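You operate a simulated robot arm through the tools that you are given. There is no shell and no other tool.

The job below is to be done with a simulated robot arm. You get a single attempt, and the scene is never put back.

JOB
Move the beige lump into the dark grey tray, then shake the casting on the grate clean.
Fine: yellow flap down for at least three strokes of the red lever, then up; the other lump stays on the grate; the tongs and the castings on the bench stay.

Only the result counts: the job must be done as asked and must still hold three seconds after the hand-in. Knocking over, shifting, dropping, spilling or breaking anything else fails it.

ROBOT AND FRAMES
A 7-joint arm with a two-finger parallel gripper, fixed in place. Base frame: the origin is on the floor under the middle of its stand, x ahead of it, y to its left, z up. Units: cm, rad, N and s.
With the tool pointing down near the work surface it reaches from about 52 to 96 cm from the base axis. Its first joint turns from -2.897 to 2.897 rad. Payload 3.91 kg.
The TCP is the grasp point between the finger pads, 3 cm short of the fingertips. In the tool frame z runs along the fingers and y along their closing line. Largest opening 11 cm; finger width 2, thickness 1; the body of the gripper, 4.8 by 11.2 cm, starts 5.5 cm behind the TCP.
Orientation is told as [roll, pitch, yaw] about the base's x, y, z axes, in that order, counted from this pose: with the fingers straight down and closing along the base's y, the tool's x points along the base's -x, its y along +y and its z along -z.

CONTROLS
- The arm moves only by the tool send_rows. Its argument "rows" is a list of rows, each an object of numbers (a shift or turn left out is 0, a gripper value left out holds the last): "gripper": the opening, from 0 (shut) to 1 (fully open); "tx", "ty", "tz": the shift along the base's x, y, z in cm; "wx", "wy", "wz": the turn, a rotation vector about the base's x, y, z in degrees. In form: [{"gripper": .., "tx": .., "ty": .., "tz": .., "wx": .., "wy": .., "wz": ..}, ...]. A call has 1 to 20 rows; each row shifts and turns the commanded pose from where the row before left it. Each row takes 0.2 s and may step no farther than 5 cm and 0.15 rad from the row before; otherwise, or with a gripper value out of range, the whole call is refused. A pose out of reach is approached as far as the arm can. The call stops where the force on the tool passes 90 N (or 10 N more than at its start, if that is more) or the arm is blocked; 0.2 s more then pass. The fingers move at their own pace (about 7.2 cm/s each) and stop on an object; they squeeze with about 38 N. The grip force told is the motor's: it shows also when the fingers shut on nothing. Time passes only in rows, and 0.2 s behind the last, so rows that do not move let the fingers close. It gives the time, the measured TCP pose, the force on the tool (base axes), the opening and the grip force at its end, in the units of the frame above (readings bear some noise), with the torque about the TCP (base axes, N m) and any sound that the robot's microphone picked up.
- Cameras (640 x 400 px; columns grow to the right, rows downward): "scene" is fixed at [21.87, 65.13, 158.52]; the picture's right is [-0.70, -0.71, 0.00], its down [-0.49, 0.48, -0.73] and it looks along [0.52, -0.51, -0.69] (base axes); focal length 342 px, centre (320, 200). "wrist" rides on the gripper at [7.2, 1.7, -10.3] in the tool frame; the picture's right is [-0.23, 0.97, 0.00], its down [-0.76, -0.18, -0.62] and it looks along [-0.61, -0.14, 0.78] (tool axes); focal length 222 px, centre (320, 200). There is no depth. A picture from a camera that has moved, and an enlarged one, comes with that camera's place and axes in the base frame and with its lens.
- camera(camera): a new picture of that camera. It takes no simulated time.
- move_column(by): slides the trunk up (or, below 0, down) by that many cm; the arm rides with it, the base frame stays. It gives what a move gives, with no picture.
- close_up(camera, box): a new picture of the part [left, top, right, bottom] of that camera's present view, enlarged. It takes no simulated time.
- job_done(): hands the job in; it is judged then, once.

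Places have to be worked out from the pictures, the camera data and where the tool is seen. Open the gripper and draw the arm clear of the work before you hand the job in, unless the task says otherwise.

The tools are called after "Request:" by a JSON object that holds its "api" and its "payload". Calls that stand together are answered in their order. send_rows: Moves the arm, as the interface text tells. Its arguments: {"type":"object","properties":{"rows":{"type":"array","items":{"type":"object","properties":{"gripper":{"type":"number"},"tx":{"type":"number"},"ty":{"type":"number"},"tz":{"type":"number"},"wx":{"type":"number"},"wy":{"type":"number"},"wz":{"type":"number"}}}}},"required":["rows"]} The other tools are called the same way: move_column (by) moves the trunk up or down; camera (camera) takes a picture; close_up (camera, box) takes an enlarged picture of a part of a camera's view; job_done () hands the job in.

At the start:

```text
t: 0.0
tool_pos: [49.08, 26.03, 125.63]
tcp_rot: [0.001, 0.0, -0.002]
force: [0.4, -0.5, 0.7]
wrist_torque: [0.02, -0.03, 0.0]
gripper_width: 11.02
grip_force: 0.1
trunk travel left (down, up): [-62.5, 5.7]
```

scene: 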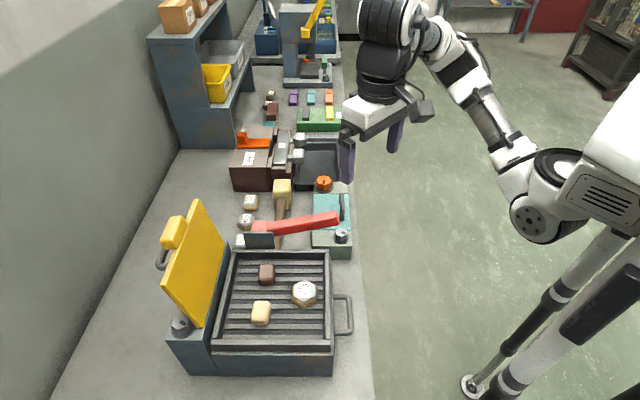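
wrist: 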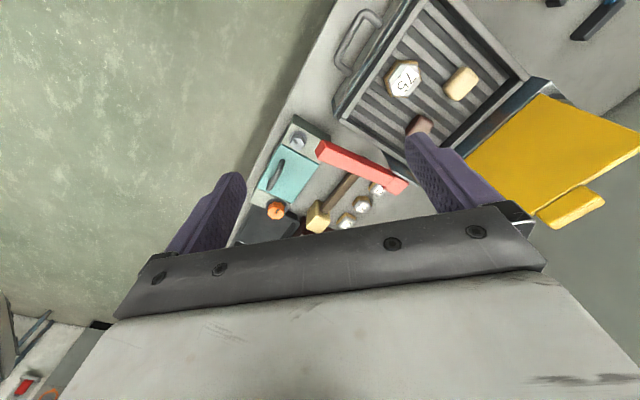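

I'll look closer at the work area first to identify the parts before moving anything.

Request:
{"api": "close_up", "payload": {"camera": "scene", "box": [150, 190, 370, 390]}}

Request:
{"api": "close_up", "payload": {"camera": "scene", "box": [220, 110, 370, 260]}}

Request:
{"api": "close_up", "payload": {"camera": "wrist", "box": [220, 0, 640, 260]}}

Request:
{"api": "close_up", "payload": {"camera": "scene", "box": [150, 0, 350, 130]}}

```text
2.00 times, centred on (260, 290) of scene
camera zoom: at [21.87, 65.13, 158.52], right [-0.7, -0.71, 0.0], down [-0.49, 0.48, -0.73], along [0.52, -0.51, -0.69], focal length 683 px, centre (440, 20)
```

zoom: 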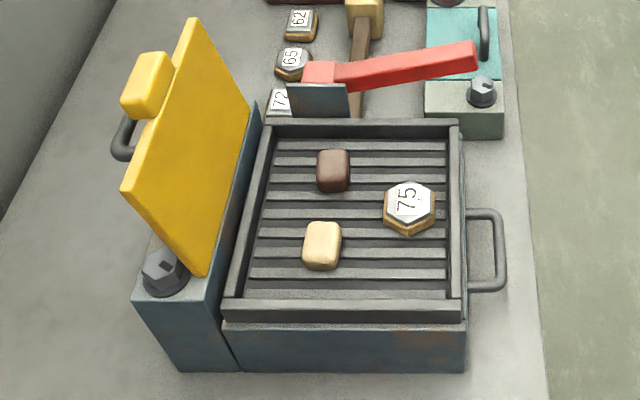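

```text
2.67 times, centred on (295, 185) of scene
camera zoom: at [21.87, 65.13, 158.52], right [-0.7, -0.71, 0.0], down [-0.49, 0.48, -0.73], along [0.52, -0.51, -0.69], focal length 911 px, centre (387, 240)
```

zoom: 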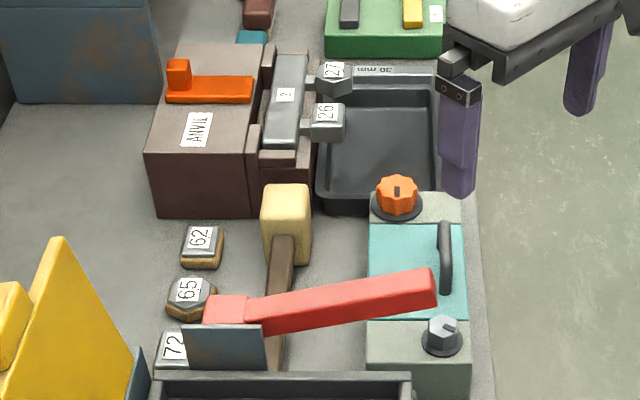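

```text
1.52 times, centred on (430, 130) of wrist
camera zoom: at [41.95, 27.82, 135.85], right [0.23, 0.97, 0.0], down [0.76, -0.18, 0.62], along [0.61, -0.14, -0.78], focal length 338 px, centre (152, 307)
```

zoom: 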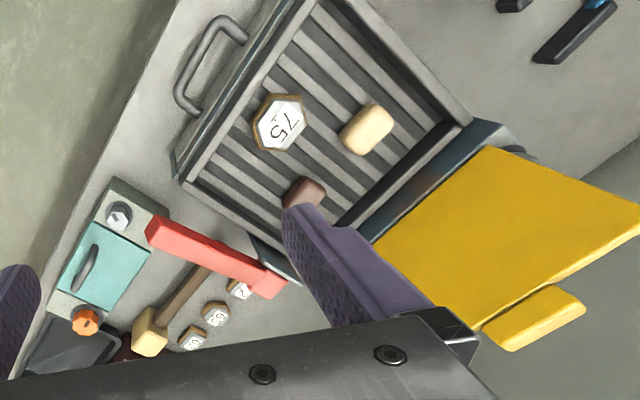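

```text
3.08 times, centred on (250, 65) of scene
camera zoom: at [21.87, 65.13, 158.52], right [-0.7, -0.71, 0.0], down [-0.49, 0.48, -0.73], along [0.52, -0.51, -0.69], focal length 1051 px, centre (535, 615)
```

zoom: 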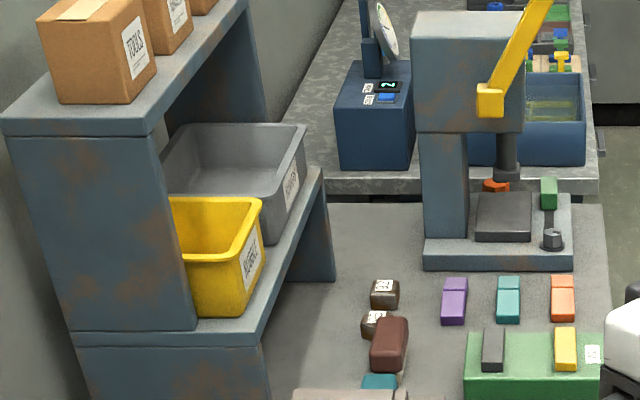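

The scene shows a shake-out box with a grate at about (55,45), with the beige lump near (55,49,94) and the brown lump near (61.5,43). The "75" casting is near (52,40), the lever tip near (57,25,103), and the tray near (92,-2). I'll turn the tool 45° so it lines up with the bench, staying high, to get a better view.

Request:
{"api": "send_rows", "payload": {"rows": [{"gripper": 1, "tx": 0, "ty": 2, "tz": 0.5, "wz": 7.5}, {"tx": 0, "ty": 2, "tz": 0.5, "wz": 7.5}, {"tx": 0, "ty": 2, "tz": 0, "wz": 7.5}, {"tx": 0, "ty": 2, "wz": 7.5}, {"tx": 0, "ty": 2, "wz": 7.5}, {"tx": 0, "ty": 2, "wz": 7.5}]}}

Request:
{"api": "camera", "payload": {"camera": "scene"}}

Request:
{"api": "camera", "payload": {"camera": "wrist"}}

```text
t: 1.4
tool_pos: [49.26, 38.04, 126.49]
tcp_rot: [-0.003, 0.0, 0.786]
force: [-0.3, 0.0, 0.0]
wrist_torque: [-0.01, 0.0, 0.02]
gripper_width: 10.99
grip_force: 0.0
trunk travel left (down, up): [-62.5, 5.7]
```

```text
taken
```

scene: 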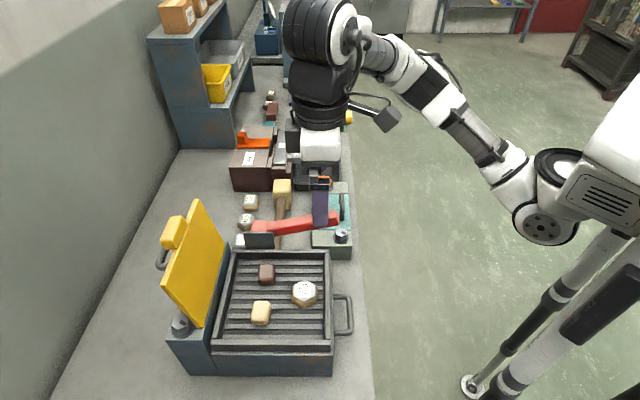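

```text
taken
camera wrist: at [42.9, 34.2, 136.8], right [-0.53, 0.85, 0.0], down [0.66, 0.41, 0.62], along [0.53, 0.33, -0.78], focal length 222 px, centre (320, 200)
```

wrist: 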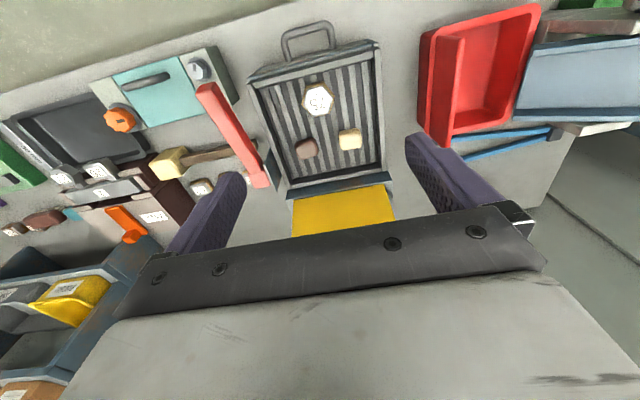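

Now the view includes a red tray and blue-handled tongs to the right of the machine, so the dark grey tray is the one at the upper left. I'll zoom in on the details.

Request:
{"api": "close_up", "payload": {"camera": "wrist", "box": [0, 20, 280, 260]}}

Request:
{"api": "close_up", "payload": {"camera": "wrist", "box": [180, 10, 420, 240]}}

Request:
{"api": "close_up", "payload": {"camera": "wrist", "box": [380, 0, 640, 220]}}

```text
1.67 times, centred on (140, 140) of wrist
camera zoom: at [42.9, 34.2, 136.8], right [-0.53, 0.85, 0.0], down [0.66, 0.41, 0.62], along [0.53, 0.33, -0.78], focal length 370 px, centre (620, 300)
```

zoom: 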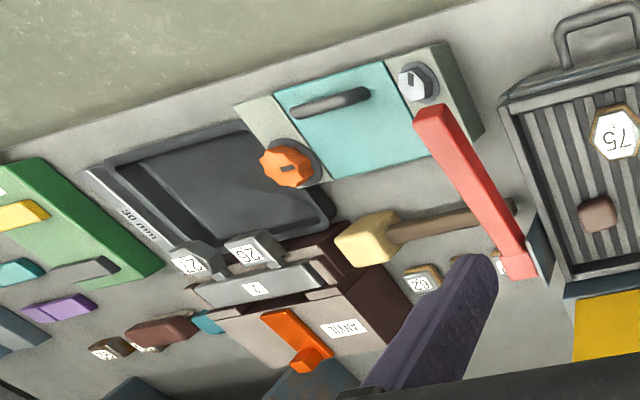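

```text
1.74 times, centred on (300, 125) of wrist
camera zoom: at [42.9, 34.2, 136.8], right [-0.53, 0.85, 0.0], down [0.66, 0.41, 0.62], along [0.53, 0.33, -0.78], focal length 386 px, centre (355, 330)
```

zoom: 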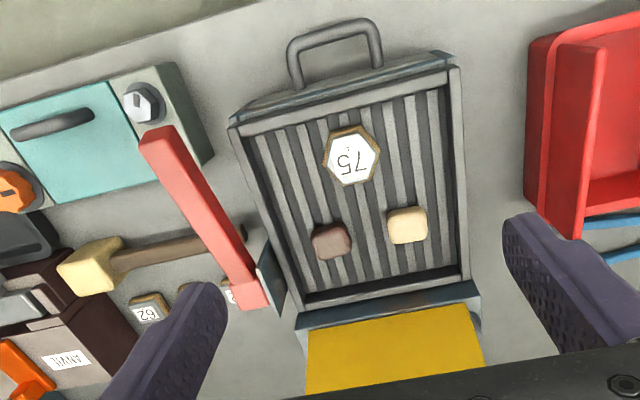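

```text
1.82 times, centred on (510, 110) of wrist
camera zoom: at [42.9, 34.2, 136.8], right [-0.53, 0.85, 0.0], down [0.66, 0.41, 0.62], along [0.53, 0.33, -0.78], focal length 404 px, centre (-26, 364)
```

zoom: 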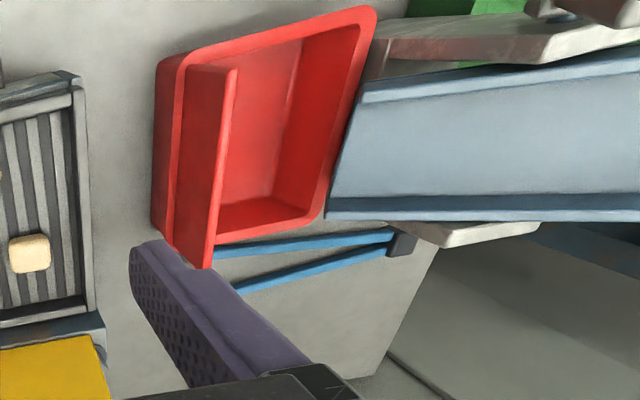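

The tray's near end looks to be around (86,2) at bench height of about 78. I'll back off toward the robot so the wrist camera can see the flap, the block on its back and the handle.

Request:
{"api": "send_rows", "payload": {"rows": [{"tx": -2, "ty": -2}, {"tx": -2, "ty": -2}, {"tx": -2, "ty": -2}, {"tx": -2, "ty": -2}]}}

Request:
{"api": "camera", "payload": {"camera": "wrist"}}

Request:
{"api": "close_up", "payload": {"camera": "wrist", "box": [220, 60, 460, 240]}}

Request:
{"api": "close_up", "payload": {"camera": "scene", "box": [140, 190, 260, 360]}}

```text
t: 2.4
tool_pos: [40.98, 29.94, 126.48]
tcp_rot: [0.001, 0.001, 0.784]
force: [0.0, 0.1, 0.3]
wrist_torque: [-0.01, 0.02, -0.02]
gripper_width: 11.02
grip_force: 0.2
trunk travel left (down, up): [-62.5, 5.7]
```

```text
taken
camera wrist: at [34.82, 26.18, 136.76], right [-0.53, 0.85, 0.0], down [0.66, 0.41, 0.62], along [0.53, 0.33, -0.78], focal length 222 px, centre (320, 200)
```

wrist: 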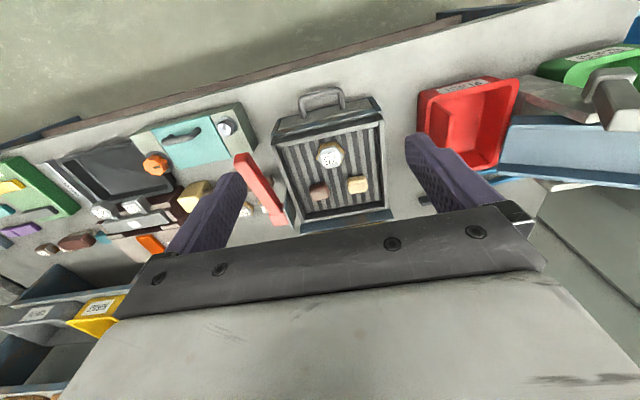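

```text
2.22 times, centred on (340, 150) of wrist
camera zoom: at [34.82, 26.18, 136.76], right [-0.53, 0.85, 0.0], down [0.66, 0.41, 0.62], along [0.53, 0.33, -0.78], focal length 494 px, centre (276, 311)
```

zoom: 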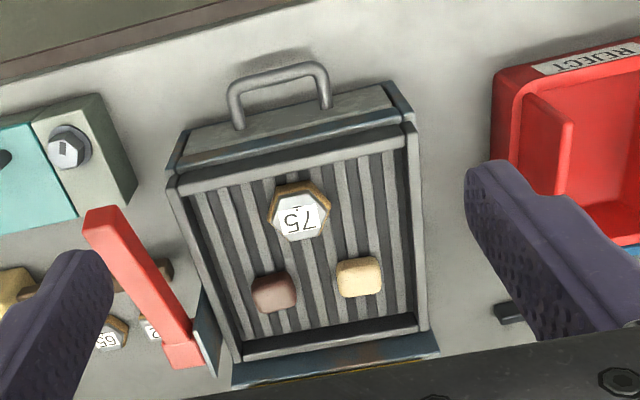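

```text
2.35 times, centred on (200, 275) of scene
camera zoom: at [21.87, 65.13, 158.52], right [-0.7, -0.71, 0.0], down [-0.49, 0.48, -0.73], along [0.52, -0.51, -0.69], focal length 804 px, centre (602, 24)
```

zoom: 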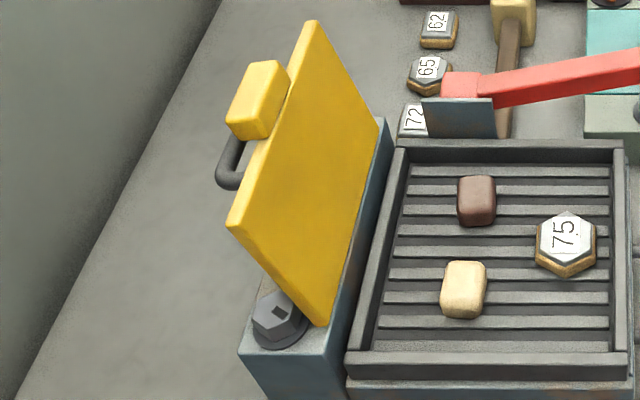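

Moving back put the flap under the gripper body, so the useful direction is toward the wall. I'll move forward over the grate while staying high; the fingertips at about 123 are well above the flap top at about 116.

Request:
{"api": "send_rows", "payload": {"rows": [{"tx": 2.5, "ty": 2.5}, {"tx": 2.5, "ty": 2.5}, {"tx": 2.5, "ty": 2.5}, {"tx": 2.5, "ty": 2.5}, {"tx": 2.5, "ty": 2.5, "tz": 1}, {"tx": 2.5, "ty": 2.5, "tz": 1}]}}

Request:
{"api": "camera", "payload": {"camera": "wrist"}}

Request:
{"api": "close_up", "payload": {"camera": "wrist", "box": [220, 0, 480, 220]}}

```text
t: 3.8
tool_pos: [56.03, 45.03, 127.88]
tcp_rot: [0.001, -0.003, 0.783]
force: [0.0, 0.3, 0.1]
wrist_torque: [-0.01, -0.05, -0.02]
gripper_width: 10.98
grip_force: 0.1
out of reach, approached as far as the arm can: row 6
trunk travel left (down, up): [-62.5, 5.7]
```

```text
taken
camera wrist: at [49.79, 41.15, 138.14], right [-0.53, 0.85, 0.0], down [0.66, 0.41, 0.63], along [0.53, 0.33, -0.78], focal length 222 px, centre (320, 200)
```

wrist: 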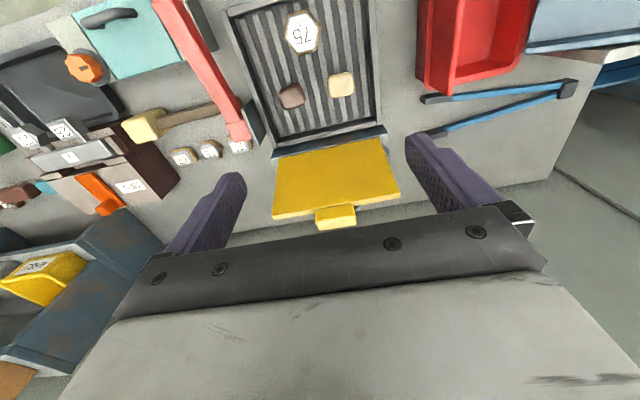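

```text
1.82 times, centred on (350, 110) of wrist
camera zoom: at [49.79, 41.15, 138.14], right [-0.53, 0.85, 0.0], down [0.66, 0.41, 0.63], along [0.53, 0.33, -0.78], focal length 404 px, centre (266, 364)
```

zoom: 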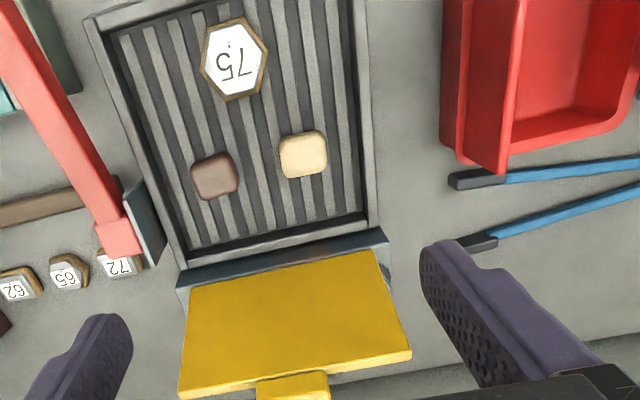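

The flap's free edge is at z≈112 with the hinge at about 98. A yellow block sits at the middle of the free edge on the back side, and it looks graspable in both positions. First the beige lump, with its top at about (55.3,48.8,94.8): I'll descend above it with a moderately narrowed opening.

Request:
{"api": "send_rows", "payload": {"rows": [{"gripper": 0.62, "tx": -0.2, "ty": 1, "tz": -4}, {"tx": -0.2, "ty": 1, "tz": -4}, {"tx": -0.2, "ty": 1, "tz": -4}, {"tx": -0.1, "ty": 0.8, "tz": -4}, {"tz": -3}]}}

Request:
{"api": "camera", "payload": {"camera": "wrist"}}

Request:
{"api": "close_up", "payload": {"camera": "scene", "box": [150, 190, 370, 390]}}

```text
t: 5.0
tool_pos: [55.33, 48.65, 108.88]
tcp_rot: [0.0, 0.001, 0.786]
force: [-0.5, -0.2, -0.1]
wrist_torque: [0.01, 0.0, -0.03]
gripper_width: 6.82
grip_force: 0.0
trunk travel left (down, up): [-62.5, 5.7]
```

```text
taken
camera wrist: at [49.17, 44.91, 119.09], right [-0.53, 0.85, 0.0], down [0.66, 0.41, 0.62], along [0.53, 0.33, -0.78], focal length 222 px, centre (320, 200)
```

wrist: 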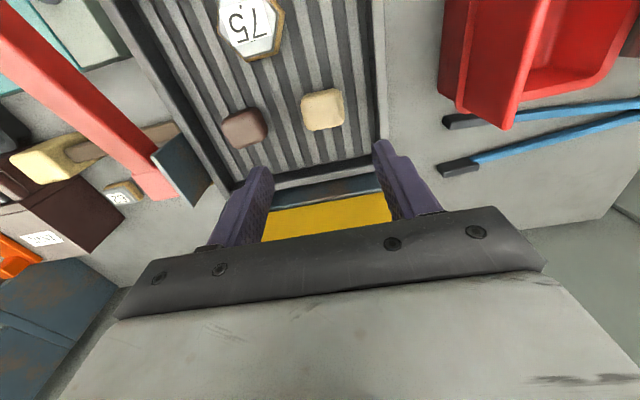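

```text
2.00 times, centred on (260, 290) of scene
camera zoom: at [21.87, 65.13, 158.52], right [-0.7, -0.71, 0.0], down [-0.49, 0.48, -0.73], along [0.52, -0.51, -0.69], focal length 683 px, centre (440, 20)
```

zoom: 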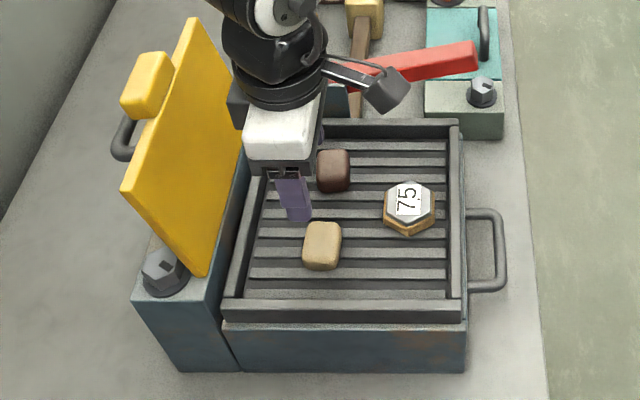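

The wrist view confirms the lump at about (55.25,48.9). I'll descend partway and check the side clearances.

Request:
{"api": "send_rows", "payload": {"rows": [{"tx": -0.05, "ty": 0.2, "tz": -4}, {"tz": -3}, {"tz": -2}]}}

Request:
{"api": "camera", "payload": {"camera": "wrist"}}

Request:
{"api": "close_up", "payload": {"camera": "scene", "box": [200, 230, 340, 350]}}

```text
t: 5.8
tool_pos: [55.29, 48.95, 99.7]
tcp_rot: [-0.002, -0.002, 0.783]
force: [0.6, 0.3, 0.9]
wrist_torque: [0.0, 0.03, -0.03]
gripper_width: 6.81
grip_force: 0.0
trunk travel left (down, up): [-62.5, 5.7]
```

```text
taken
camera wrist: at [49.06, 45.07, 110.06], right [-0.53, 0.85, 0.0], down [0.66, 0.41, 0.62], along [0.53, 0.33, -0.78], focal length 222 px, centre (320, 200)
```

wrist: 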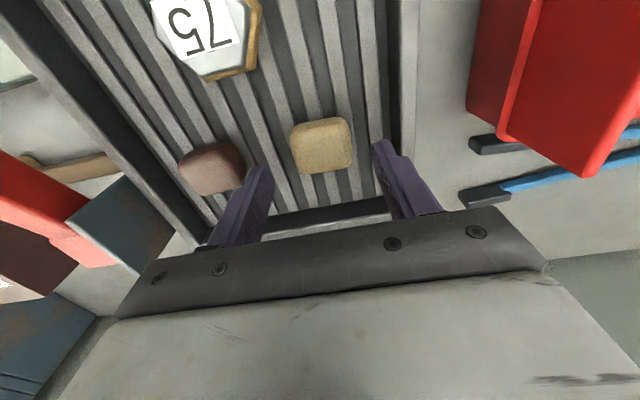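

```text
3.33 times, centred on (270, 290) of scene
camera zoom: at [21.87, 65.13, 158.52], right [-0.7, -0.71, 0.0], down [-0.49, 0.48, -0.73], along [0.52, -0.51, -0.69], focal length 1139 px, centre (487, -100)
```

zoom: 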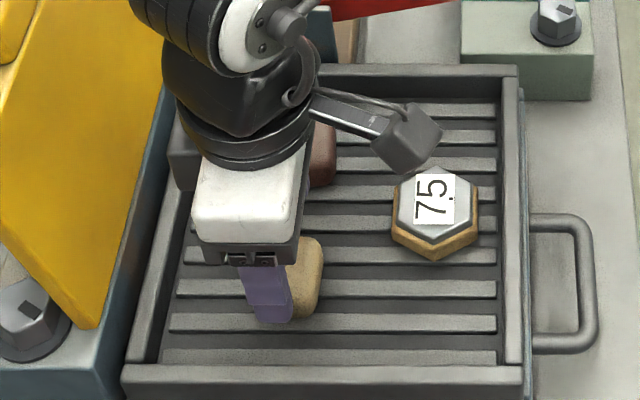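

The lump is centred between the fingers. I'll nudge slightly toward the front and descend so the tips sit just above the grate bars.

Request:
{"api": "send_rows", "payload": {"rows": [{"tx": -0.25, "ty": -0.2, "tz": -2}, {"tz": -1.2}, {"tz": -0.8}]}}

Request:
{"api": "camera", "payload": {"camera": "wrist"}}

Request:
{"api": "close_up", "payload": {"camera": "scene", "box": [200, 230, 340, 350]}}

```text
t: 6.6
tool_pos: [55.06, 48.78, 95.62]
tcp_rot: [0.0, 0.001, 0.781]
force: [0.1, -0.2, 0.2]
wrist_torque: [-0.01, 0.04, 0.0]
gripper_width: 6.83
grip_force: 0.1
trunk travel left (down, up): [-62.5, 5.7]
```

```text
taken
camera wrist: at [48.85, 44.93, 106.09], right [-0.53, 0.85, 0.0], down [0.66, 0.41, 0.62], along [0.53, 0.33, -0.78], focal length 222 px, centre (320, 200)
```

wrist: 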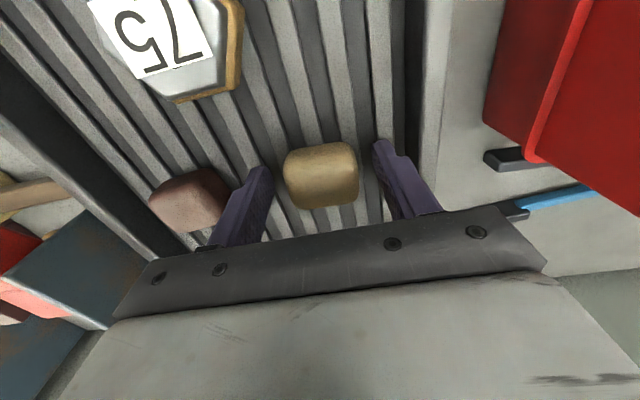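

```text
3.33 times, centred on (270, 290) of scene
camera zoom: at [21.87, 65.13, 158.52], right [-0.7, -0.71, 0.0], down [-0.49, 0.48, -0.73], along [0.52, -0.51, -0.69], focal length 1139 px, centre (487, -100)
```

zoom: 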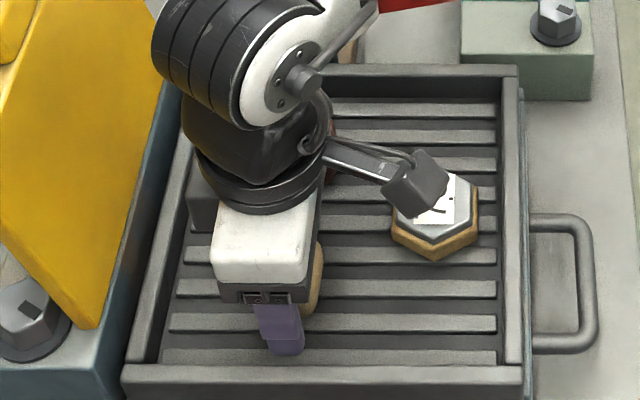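

The tips are at about 92.6 with the lump between the pads. Closing now.

Request:
{"api": "send_rows", "payload": {"rows": [{"gripper": 0}, {}, {}]}}

Request:
{"api": "camera", "payload": {"camera": "wrist"}}

```text
t: 7.4
tool_pos: [55.06, 48.79, 95.74]
tcp_rot: [-0.001, 0.001, 0.783]
force: [-0.4, 0.7, 1.8]
wrist_torque: [0.02, 0.0, -0.01]
gripper_width: 4.45
grip_force: 37.6
trunk travel left (down, up): [-62.5, 5.7]
```

```text
taken
camera wrist: at [48.84, 44.93, 106.1], right [-0.53, 0.85, 0.0], down [0.66, 0.41, 0.62], along [0.53, 0.33, -0.78], focal length 222 px, centre (320, 200)
```

wrist: 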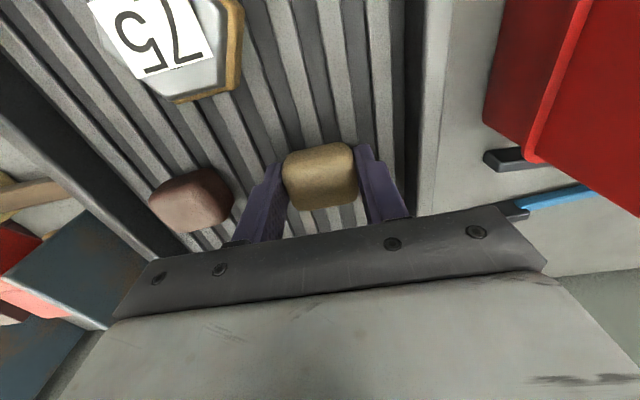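

Gripped at 4.45 cm. I'll lift straight up slowly.

Request:
{"api": "send_rows", "payload": {"rows": [{"tz": 1}, {"tz": 2}, {"tz": 3}, {"tz": 4}, {"tz": 4}]}}

Request:
{"api": "camera", "payload": {"camera": "wrist"}}

Request:
{"api": "close_up", "payload": {"camera": "scene", "box": [200, 200, 360, 360]}}

```text
t: 8.6
tool_pos: [54.95, 48.72, 109.69]
tcp_rot: [0.0, 0.0, 0.785]
force: [-0.4, 0.0, 0.7]
wrist_torque: [0.0, -0.01, -0.02]
gripper_width: 0.0
grip_force: 38.0
trunk travel left (down, up): [-62.5, 5.7]
```

```text
taken
camera wrist: at [48.77, 44.89, 120.1], right [-0.53, 0.85, 0.0], down [0.66, 0.41, 0.62], along [0.53, 0.33, -0.78], focal length 222 px, centre (320, 200)
```

wrist: 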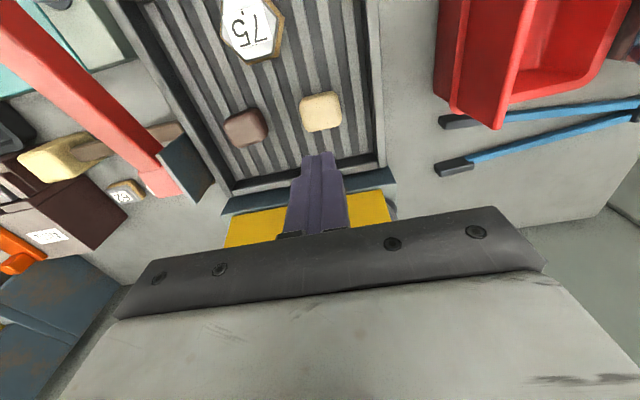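

```text
2.50 times, centred on (280, 280) of scene
camera zoom: at [21.87, 65.13, 158.52], right [-0.7, -0.71, 0.0], down [-0.49, 0.48, -0.73], along [0.52, -0.51, -0.69], focal length 854 px, centre (420, 0)
```

zoom: 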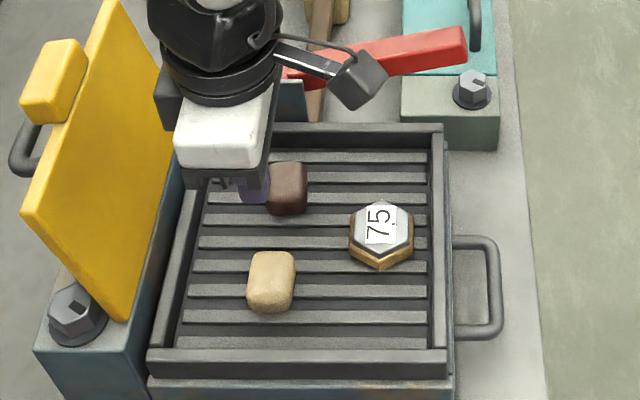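

The lump slipped out because the tips only reached its rounded upper half. It's still at about (55.3,48.95). I'll reopen, go deeper this time, and watch the force near the bars.

Request:
{"api": "send_rows", "payload": {"rows": [{"gripper": 0.62}, {"tx": 0.2, "ty": 0.15, "tz": -4}, {"tz": -4}, {"tz": -3.5}, {"tz": -2}, {"tz": -0.8}, {"tz": -0.3}]}}

Request:
{"api": "camera", "payload": {"camera": "wrist"}}

```text
t: 10.2
tool_pos: [55.19, 48.97, 95.6]
tcp_rot: [0.001, -0.007, 0.783]
force: [2.3, 0.1, 23.1]
wrist_torque: [-0.55, -0.34, 0.33]
gripper_width: 6.84
grip_force: 0.0
trunk travel left (down, up): [-62.5, 5.7]
```

```text
taken
camera wrist: at [48.97, 45.01, 105.86], right [-0.53, 0.85, 0.0], down [0.66, 0.41, 0.63], along [0.53, 0.33, -0.78], focal length 222 px, centre (320, 200)
```

wrist: 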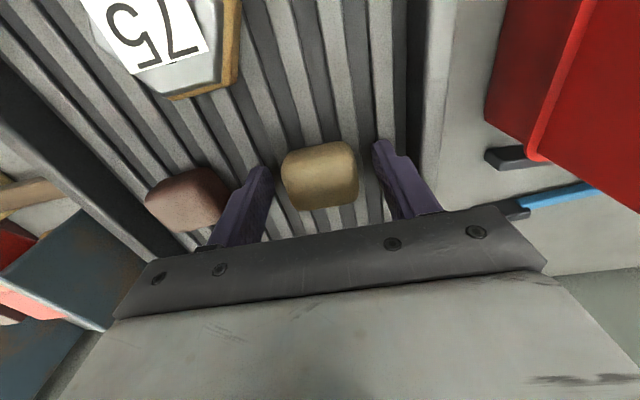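

The tips touch the grate bars at TCP ≈95.6 (23 N), so the grate top is at about 92.5. I'll relieve the contact a little, close, let the grip settle and lift very slowly while watching the width.

Request:
{"api": "send_rows", "payload": {"rows": [{"tz": 0.35}, {"gripper": 0}, {}, {}, {}]}}

Request:
{"api": "send_rows", "payload": {"rows": [{"tz": 0.2}, {"tz": 0.2}, {"tz": 0.3}, {"tz": 0.3}]}}

Request:
{"api": "camera", "payload": {"camera": "wrist"}}

```text
t: 11.4
tool_pos: [55.34, 48.89, 95.67]
tcp_rot: [-0.001, 0.0, 0.785]
force: [-1.6, -3.9, 8.4]
wrist_torque: [-0.28, 0.04, -0.05]
gripper_width: 4.41
grip_force: 37.8
trunk travel left (down, up): [-62.5, 5.7]
```

```text
t: 12.4
tool_pos: [55.25, 49.0, 96.48]
tcp_rot: [0.0, -0.002, 0.785]
force: [0.2, 0.3, -0.8]
wrist_torque: [-0.03, 0.02, 0.02]
gripper_width: 4.4
grip_force: 38.3
trunk travel left (down, up): [-62.5, 5.7]
```

```text
taken
camera wrist: at [49.02, 45.11, 106.88], right [-0.53, 0.85, 0.0], down [0.66, 0.41, 0.62], along [0.53, 0.33, -0.78], focal length 222 px, centre (320, 200)
```

wrist: 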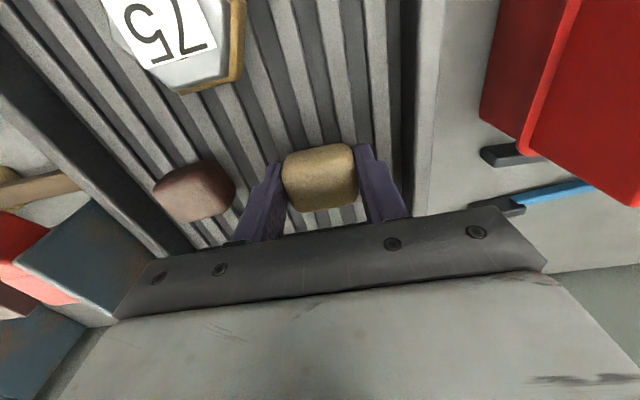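

The lump stays fixed relative to the fingers and is rising with them. I'll continue lifting slowly.

Request:
{"api": "send_rows", "payload": {"rows": [{"tz": 0.4}, {"tz": 0.5}, {"tz": 0.6}, {"tz": 0.7}, {"tz": 0.8}, {"tz": 0.8}, {"tz": 0.8}]}}

Request:
{"api": "camera", "payload": {"camera": "wrist"}}

```text
t: 14.0
tool_pos: [55.17, 48.87, 101.08]
tcp_rot: [0.001, -0.001, 0.785]
force: [0.8, 0.3, 0.2]
wrist_torque: [0.0, 0.04, -0.01]
gripper_width: 4.43
grip_force: 38.3
trunk travel left (down, up): [-62.5, 5.7]
```

```text
taken
camera wrist: at [48.97, 45.04, 111.5], right [-0.53, 0.85, 0.0], down [0.66, 0.41, 0.62], along [0.53, 0.33, -0.78], focal length 222 px, centre (320, 200)
```

wrist: 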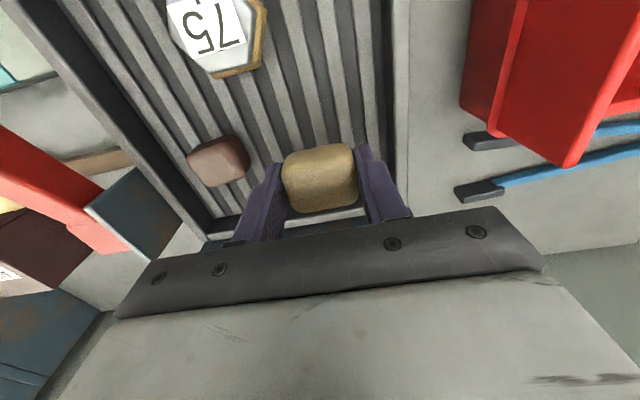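

The lump is held well at about 4 cm/s. I'll keep rising above the lever's height at a gentle speed.

Request:
{"api": "send_rows", "payload": {"rows": [{"tz": 0.6}, {"tz": 0.8}, {"tz": 1}, {"tz": 1}, {"tz": 1}, {"tz": 1}, {"tz": 1}, {"tz": 1}, {"tz": 1}, {"tz": 1}, {"tz": 1}, {"tz": 0.6}]}}

Request:
{"api": "close_up", "payload": {"camera": "wrist", "box": [180, 80, 460, 260]}}

```text
t: 16.6
tool_pos: [55.2, 48.87, 112.26]
tcp_rot: [0.0, 0.0, 0.786]
force: [0.6, -0.2, 0.0]
wrist_torque: [0.0, -0.01, 0.01]
gripper_width: 4.43
grip_force: 37.8
trunk travel left (down, up): [-62.5, 5.7]
```

```text
2.22 times, centred on (320, 170) of wrist
camera zoom: at [48.97, 45.07, 122.49], right [-0.53, 0.85, 0.0], down [0.66, 0.41, 0.62], along [0.53, 0.33, -0.78], focal length 494 px, centre (320, 267)
```

zoom: 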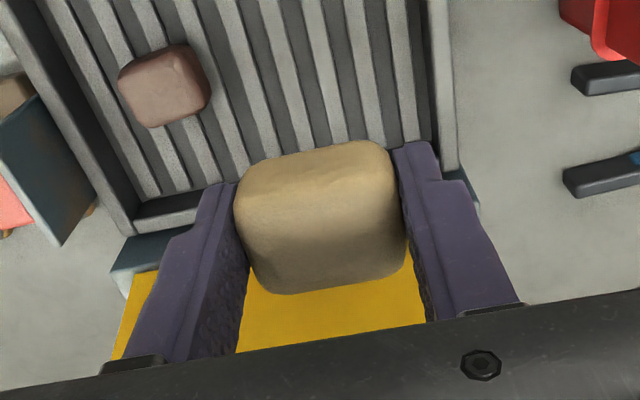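

The lump is firm in the pads. I'll traverse above the lever toward the tray at constant height and a slow pace.

Request:
{"api": "send_rows", "payload": {"rows": [{"tx": 0.2, "ty": -0.3}, {"tx": 0.4, "ty": -0.65}, {"tx": 0.8, "ty": -1.25}, {"tx": 0.8, "ty": -1.25}, {"tx": 0.8, "ty": -1.25}, {"tx": 0.8, "ty": -1.25}, {"tx": 0.8, "ty": -1.25}, {"tx": 0.8, "ty": -1.25}, {"tx": 0.8, "ty": -1.25}, {"tx": 0.8, "ty": -1.25}, {"tx": 0.8, "ty": -1.25}, {"tx": 0.8, "ty": -1.25}, {"tx": 0.8, "ty": -1.25}, {"tx": 0.8, "ty": -1.25}, {"tx": 0.8, "ty": -1.25}, {"tx": 0.8, "ty": -1.25}, {"tx": 0.8, "ty": -1.25}, {"tx": 0.8, "ty": -1.25}, {"tx": 0.8, "ty": -1.25}, {"tx": 0.8, "ty": -1.25}]}}

Request:
{"api": "camera", "payload": {"camera": "wrist"}}

Request:
{"api": "camera", "payload": {"camera": "scene"}}

```text
t: 20.8
tool_pos: [70.36, 25.46, 112.15]
tcp_rot: [0.001, 0.0, 0.783]
force: [0.2, 0.8, -0.6]
wrist_torque: [0.02, 0.04, 0.01]
gripper_width: 4.43
grip_force: 37.7
trunk travel left (down, up): [-62.5, 5.7]
```

```text
taken
camera wrist: at [64.0, 21.63, 122.55], right [-0.53, 0.85, 0.0], down [0.66, 0.41, 0.62], along [0.53, 0.33, -0.78], focal length 222 px, centre (320, 200)
```

wrist: 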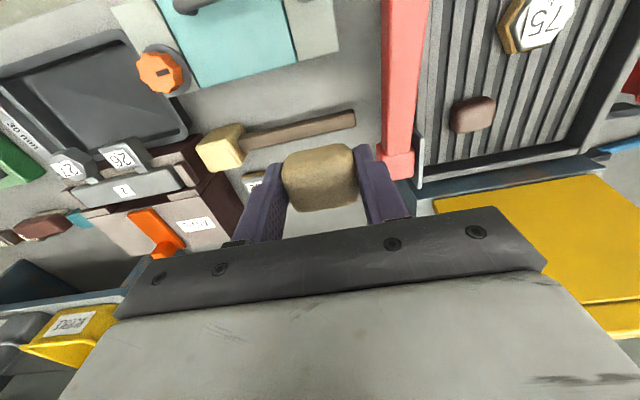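

```text
taken
```

scene: 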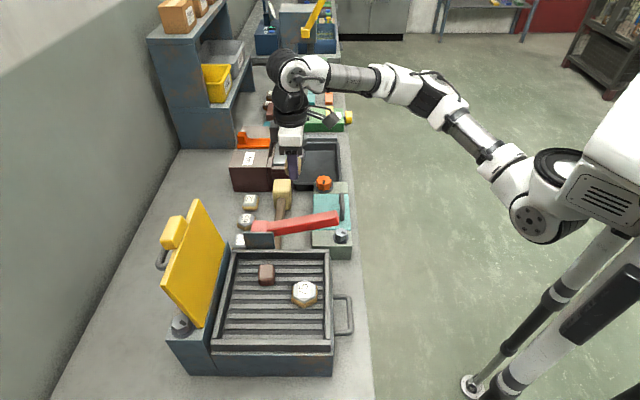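

The lump is still held, and this view puts the tray's near edge running from about (80,-2) to (90.6,8.8). I'll head for a drop point near (88.9,-2.2), gradually lowering to z≈100.

Request:
{"api": "send_rows", "payload": {"rows": [{"tx": 0.3, "ty": -0.4}, {"tx": 0.6, "ty": -0.9, "tz": -0.3}, {"tx": 0.85, "ty": -1.28, "tz": -0.5}, {"tx": 0.85, "ty": -1.28, "tz": -0.7}, {"tx": 0.85, "ty": -1.28, "tz": -0.7}, {"tx": 0.85, "ty": -1.28, "tz": -0.7}, {"tx": 0.85, "ty": -1.28, "tz": -0.7}, {"tx": 0.85, "ty": -1.28, "tz": -0.7}, {"tx": 0.85, "ty": -1.28, "tz": -0.7}, {"tx": 0.85, "ty": -1.28, "tz": -0.7}, {"tx": 0.85, "ty": -1.28, "tz": -0.7}, {"tx": 0.85, "ty": -1.28, "tz": -0.7}, {"tx": 0.85, "ty": -1.28, "tz": -0.7}, {"tx": 0.85, "ty": -1.28, "tz": -0.7}, {"tx": 0.85, "ty": -1.28, "tz": -0.7}, {"tx": 0.85, "ty": -1.28, "tz": -0.7}, {"tx": 0.85, "ty": -1.28, "tz": -0.7}, {"tx": 0.85, "ty": -1.28, "tz": -0.7}, {"tx": 0.85, "ty": -1.28, "tz": -0.7}, {"tx": 0.85, "ty": -1.28, "tz": -0.5}]}}

Request:
{"api": "camera", "payload": {"camera": "wrist"}}

Request:
{"api": "close_up", "payload": {"camera": "scene", "box": [220, 90, 370, 240]}}

```text
t: 25.0
tool_pos: [80.67, 9.86, 104.45]
tcp_rot: [0.001, 0.0, 0.78]
force: [0.9, 0.2, -0.8]
wrist_torque: [-0.05, 0.01, 0.01]
gripper_width: 4.39
grip_force: 38.2
out of reach, approached as far as the arm can: row 14, 15, 16, 17, 18, 19, 20
trunk travel left (down, up): [-62.5, 5.7]
```

```text
taken
camera wrist: at [74.29, 6.11, 114.68], right [-0.52, 0.85, 0.0], down [0.67, 0.41, 0.62], along [0.53, 0.33, -0.78], focal length 222 px, centre (320, 200)
```

wrist: 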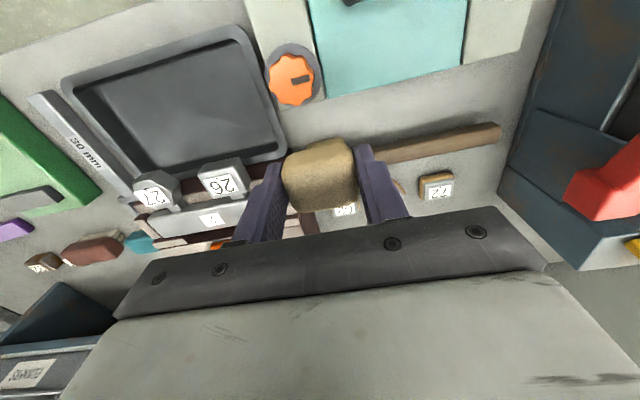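

```text
2.67 times, centred on (295, 165) of scene
camera zoom: at [21.87, 65.13, 158.52], right [-0.7, -0.71, 0.0], down [-0.49, 0.48, -0.73], along [0.52, -0.51, -0.69], focal length 911 px, centre (387, 293)
```

zoom: 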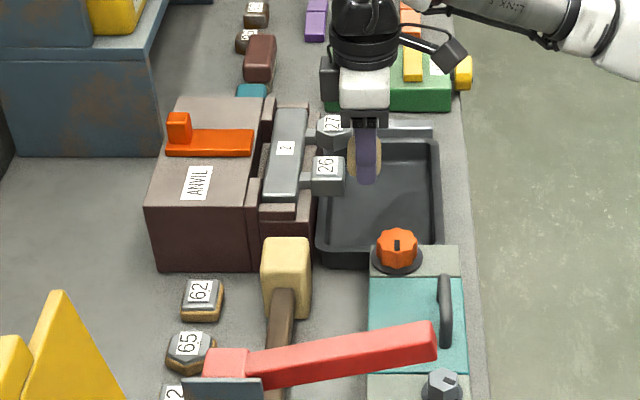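

The arm reached its limit at (80.7,9.9,104.5) with the trunk this high. Lowering the trunk should extend the reach near the bench, so I'll try a small step first; the lump's underside is well above everything here.

Request:
{"api": "move_column", "payload": {"by": -4}}

```text
t: 25.8
tool_pos: [80.44, 9.96, 100.45]
tcp_rot: [0.0, 0.001, 0.779]
force: [-0.5, 0.3, -0.9]
wrist_torque: [-0.03, 0.03, -0.04]
gripper_width: 4.42
grip_force: 37.4
trunk travel left (down, up): [-58.5, 9.7]
```

The trunk move carried the arm straight down 4 cm. I'll test whether outward motion is possible now and see where the limit lies.

Request:
{"api": "send_rows", "payload": {"rows": [{"tx": 0.3, "ty": -0.4, "tz": -0.3}, {"tx": 0.5, "ty": -0.8, "tz": -0.5}]}}

```text
t: 26.4
tool_pos: [80.57, 9.92, 100.35]
tcp_rot: [0.002, 0.0, 0.78]
force: [0.5, 0.5, -0.8]
wrist_torque: [0.01, -0.02, 0.01]
gripper_width: 4.39
grip_force: 37.8
out of reach, approached as far as the arm can: row 1, 2
trunk travel left (down, up): [-58.5, 9.7]
```

It's still out of reach here, so the limit may be wrist yaw rather than distance. I'll turn the tool back toward the arm's natural heading a little.

Request:
{"api": "send_rows", "payload": {"rows": [{"wz": -3}, {"wz": -5}, {"wz": -5}, {"wz": -5}]}}

```text
t: 27.4
tool_pos: [80.56, 9.88, 100.34]
tcp_rot: [0.0, -0.001, 0.464]
force: [0.3, -0.4, -0.3]
wrist_torque: [0.02, -0.02, -0.02]
gripper_width: 4.46
grip_force: 37.6
trunk travel left (down, up): [-58.5, 9.7]
```

The yaw turned fine and the command is anchored at the actual pose. I'll try outward motion again with this yaw.

Request:
{"api": "send_rows", "payload": {"rows": [{"tx": 0.3, "ty": -0.5}, {"tx": 0.6, "ty": -0.9}, {"tx": 0.7, "ty": -1.1}]}}

```text
t: 28.2
tool_pos: [82.18, 7.39, 100.34]
tcp_rot: [0.001, 0.0, 0.466]
force: [0.3, 0.1, -0.4]
wrist_torque: [-0.01, 0.01, 0.02]
gripper_width: 4.41
grip_force: 38.1
trunk travel left (down, up): [-58.5, 9.7]
```

That was the cause: the yaw limit, not distance. I'll continue toward the drop point while turning the yaw toward 0.

Request:
{"api": "send_rows", "payload": {"rows": [{"tx": 0.3, "ty": -0.5, "wz": -2}, {"tx": 0.6, "ty": -0.9, "wz": -2.6}, {"tx": 0.7, "ty": -1.0, "tz": -0.3, "wz": -2.6}, {"tx": 0.7, "ty": -1.0, "tz": -0.5, "wz": -2.6}, {"tx": 0.7, "ty": -1.0, "tz": -0.5, "wz": -2.6}, {"tx": 0.7, "ty": -1.0, "tz": -0.5, "wz": -2.6}, {"tx": 0.7, "ty": -1.0, "tz": -0.5, "wz": -2.6}, {"tx": 0.7, "ty": -1.0, "tz": -0.5, "wz": -2.6}, {"tx": 0.7, "ty": -1.0, "tz": -0.5, "wz": -2.6}, {"tx": 0.5, "ty": -0.8, "tz": -0.3, "wz": -2.6}, {"tx": 0.3, "ty": -0.4, "wz": -1}]}}

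Request:
{"api": "camera", "payload": {"camera": "wrist"}}

Request:
{"api": "close_up", "payload": {"camera": "scene", "box": [220, 90, 370, 240]}}

```text
t: 30.6
tool_pos: [88.71, -2.19, 96.8]
tcp_rot: [0.003, 0.001, 0.004]
force: [0.9, 0.4, -0.9]
wrist_torque: [-0.02, -0.01, -0.02]
gripper_width: 4.44
grip_force: 38.4
trunk travel left (down, up): [-58.5, 9.7]
```

```text
taken
camera wrist: at [81.58, -0.42, 107.07], right [0.22, 0.97, 0.0], down [0.76, -0.17, 0.62], along [0.61, -0.14, -0.78], focal length 222 px, centre (320, 200)
```

wrist: 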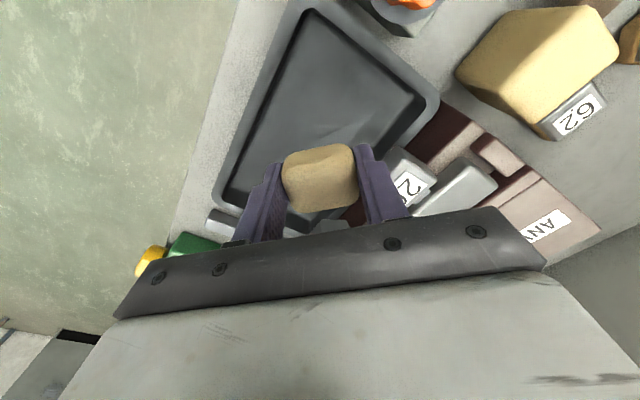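

```text
2.67 times, centred on (295, 165) of scene
camera zoom: at [21.87, 65.13, 158.52], right [-0.7, -0.71, 0.0], down [-0.49, 0.48, -0.73], along [0.52, -0.51, -0.69], focal length 911 px, centre (387, 293)
```

zoom: 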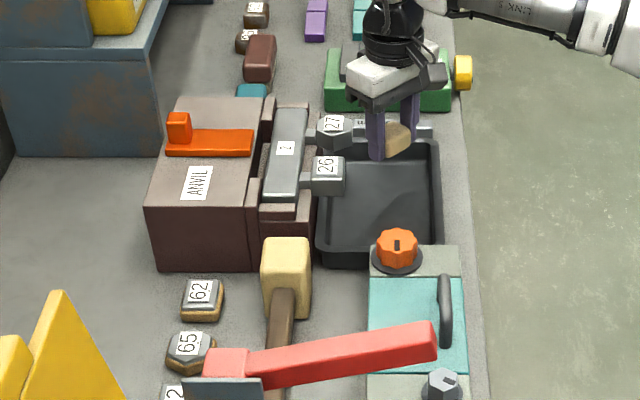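

The lump is above the tray. The nearby "26" hex head is at about (94.5,4.8,90), so I'll nudge slightly toward the front and descend in stages to keep the gripper body clear of it.

Request:
{"api": "send_rows", "payload": {"rows": [{"tx": -0.2, "ty": -0.2, "tz": -0.5}, {"tx": -0.3, "ty": -0.3, "tz": -0.8}, {"tz": -1}, {"tz": -1}, {"tz": -1}, {"tz": -1}, {"tz": -1}, {"tz": -1}, {"tz": -1}, {"tz": -0.8}, {"tz": -0.5}]}}

Request:
{"api": "camera", "payload": {"camera": "wrist"}}

Request:
{"api": "close_up", "payload": {"camera": "scene", "box": [260, 110, 360, 200]}}

```text
t: 33.0
tool_pos: [88.33, -2.74, 87.09]
tcp_rot: [0.001, -0.002, 0.005]
force: [-0.1, -1.0, -0.3]
wrist_torque: [-0.03, 0.0, 0.04]
gripper_width: 4.42
grip_force: 37.6
trunk travel left (down, up): [-58.5, 9.7]
```

```text
taken
camera wrist: at [81.07, -0.95, 97.46], right [0.22, 0.98, 0.0], down [0.76, -0.17, 0.62], along [0.61, -0.14, -0.78], focal length 222 px, centre (320, 200)
```

wrist: 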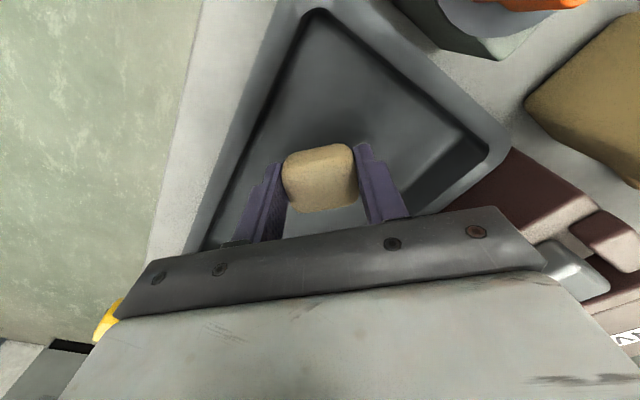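

```text
4.44 times, centred on (310, 155) of scene
camera zoom: at [21.87, 65.13, 158.52], right [-0.7, -0.71, 0.0], down [-0.49, 0.48, -0.73], along [0.52, -0.51, -0.69], focal length 1519 px, centre (364, 400)
```

zoom: 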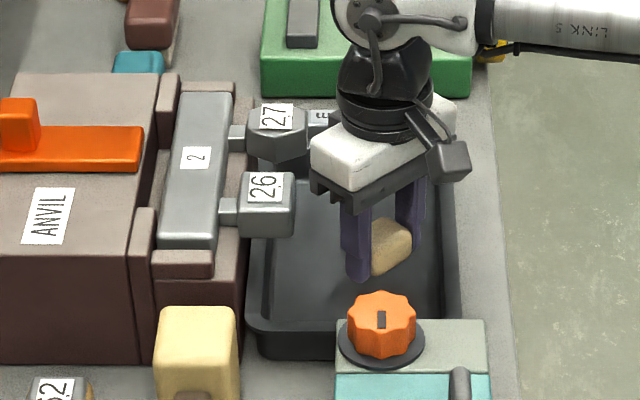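

The lump is inside the tray outline and clear of the hex heads. I'll lower in small steps until contact.

Request:
{"api": "send_rows", "payload": {"rows": [{"tz": -0.6}, {"tz": -0.8}, {"tz": -0.8}, {"tz": -0.6}, {"tz": -0.4}]}}

Request:
{"api": "close_up", "payload": {"camera": "scene", "box": [260, 110, 360, 200]}}

```text
t: 34.2
tool_pos: [88.3, -2.62, 83.85]
tcp_rot: [0.003, 0.0, 0.006]
force: [-0.2, -0.8, 0.0]
wrist_torque: [0.01, -0.01, 0.0]
gripper_width: 4.42
grip_force: 37.6
trunk travel left (down, up): [-58.5, 9.7]
```

```text
4.44 times, centred on (310, 155) of scene
camera zoom: at [21.87, 65.13, 158.52], right [-0.7, -0.71, 0.0], down [-0.49, 0.48, -0.73], along [0.52, -0.51, -0.69], focal length 1519 px, centre (364, 400)
```

zoom: 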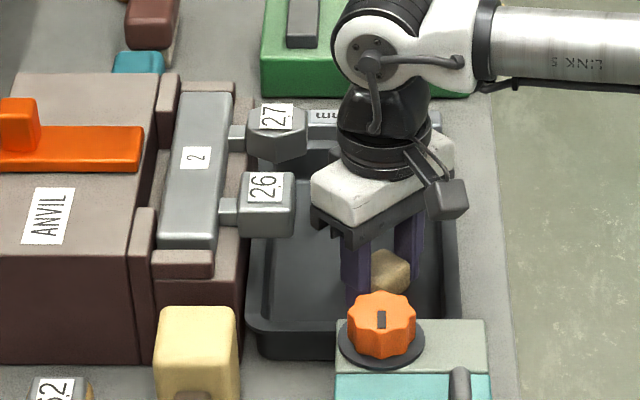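

No contact yet at TCP 83.85. Continuing in finer steps.

Request:
{"api": "send_rows", "payload": {"rows": [{"tz": -0.4}, {"tz": -0.4}, {"tz": -0.3}, {"tz": -0.3}]}}

```text
t: 35.2
tool_pos: [88.19, -2.6, 83.62]
tcp_rot: [0.002, -0.013, 0.005]
force: [2.8, -1.3, 49.2]
wrist_torque: [-0.32, 0.41, 0.22]
gripper_width: 4.44
grip_force: 37.9
trunk travel left (down, up): [-58.5, 9.7]
```

The lump is on the tray floor (49 N). I'll relieve the pressure, open, and let it settle.

Request:
{"api": "send_rows", "payload": {"rows": [{"tz": 0.6}, {"tz": 0.5}, {}]}}

Request:
{"api": "send_rows", "payload": {"rows": [{"gripper": 0.48}, {"gripper": 0.58}, {}]}}

Request:
{"api": "camera", "payload": {"camera": "wrist"}}

```text
t: 36.0
tool_pos: [88.18, -2.61, 83.48]
tcp_rot: [0.001, 0.003, 0.004]
force: [2.8, 0.9, 7.2]
wrist_torque: [-0.1, -0.19, 0.07]
gripper_width: 4.43
grip_force: 37.6
trunk travel left (down, up): [-58.5, 9.7]
```

```text
t: 36.8
tool_pos: [88.16, -2.74, 83.56]
tcp_rot: [-0.001, 0.0, 0.006]
force: [-0.1, 0.5, 0.5]
wrist_torque: [-0.02, -0.02, 0.04]
gripper_width: 6.4
grip_force: 0.1
trunk travel left (down, up): [-58.5, 9.7]
```

```text
taken
camera wrist: at [81.06, -0.95, 93.93], right [0.22, 0.97, 0.0], down [0.76, -0.17, 0.62], along [0.61, -0.14, -0.78], focal length 222 px, centre (320, 200)
```

wrist: 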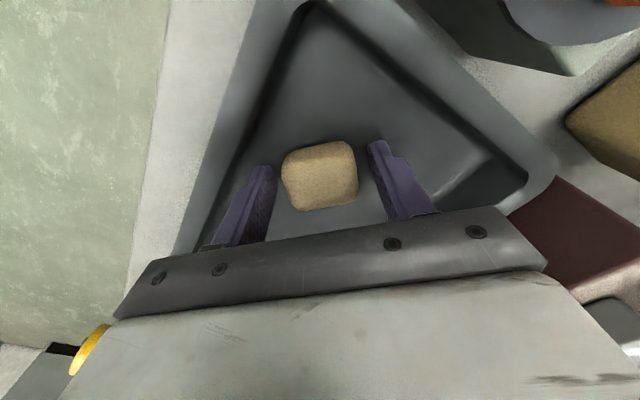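

The lump is resting on the tray floor, released. I'll rise straight up and clear.

Request:
{"api": "send_rows", "payload": {"rows": [{"tz": 0.6}, {"tz": 1.5}, {"tz": 3}, {"tz": 4}, {"tz": 4}, {"tz": 4}, {"tz": 2}]}}

Request:
{"api": "camera", "payload": {"camera": "wrist"}}

Request:
{"api": "close_up", "payload": {"camera": "scene", "box": [220, 90, 370, 240]}}

```text
t: 38.4
tool_pos: [88.2, -2.82, 102.79]
tcp_rot: [0.002, 0.0, 0.004]
force: [0.2, 0.4, -0.8]
wrist_torque: [-0.02, 0.04, -0.01]
gripper_width: 6.4
grip_force: 0.0
trunk travel left (down, up): [-58.5, 9.7]
```

```text
taken
camera wrist: at [81.05, -1.03, 113.07], right [0.22, 0.98, 0.0], down [0.76, -0.17, 0.62], along [0.61, -0.14, -0.78], focal length 222 px, centre (320, 200)
```

wrist: 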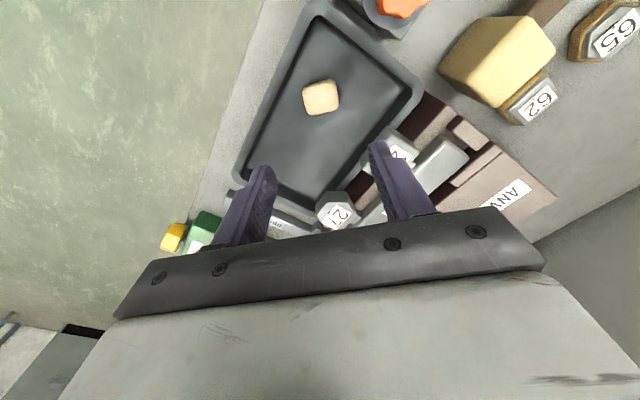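

```text
2.67 times, centred on (295, 165) of scene
camera zoom: at [21.87, 65.13, 158.52], right [-0.7, -0.71, 0.0], down [-0.49, 0.48, -0.73], along [0.52, -0.51, -0.69], focal length 911 px, centre (387, 293)
```

zoom: 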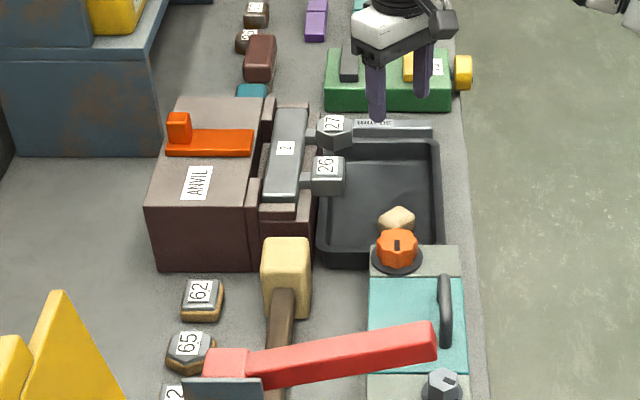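

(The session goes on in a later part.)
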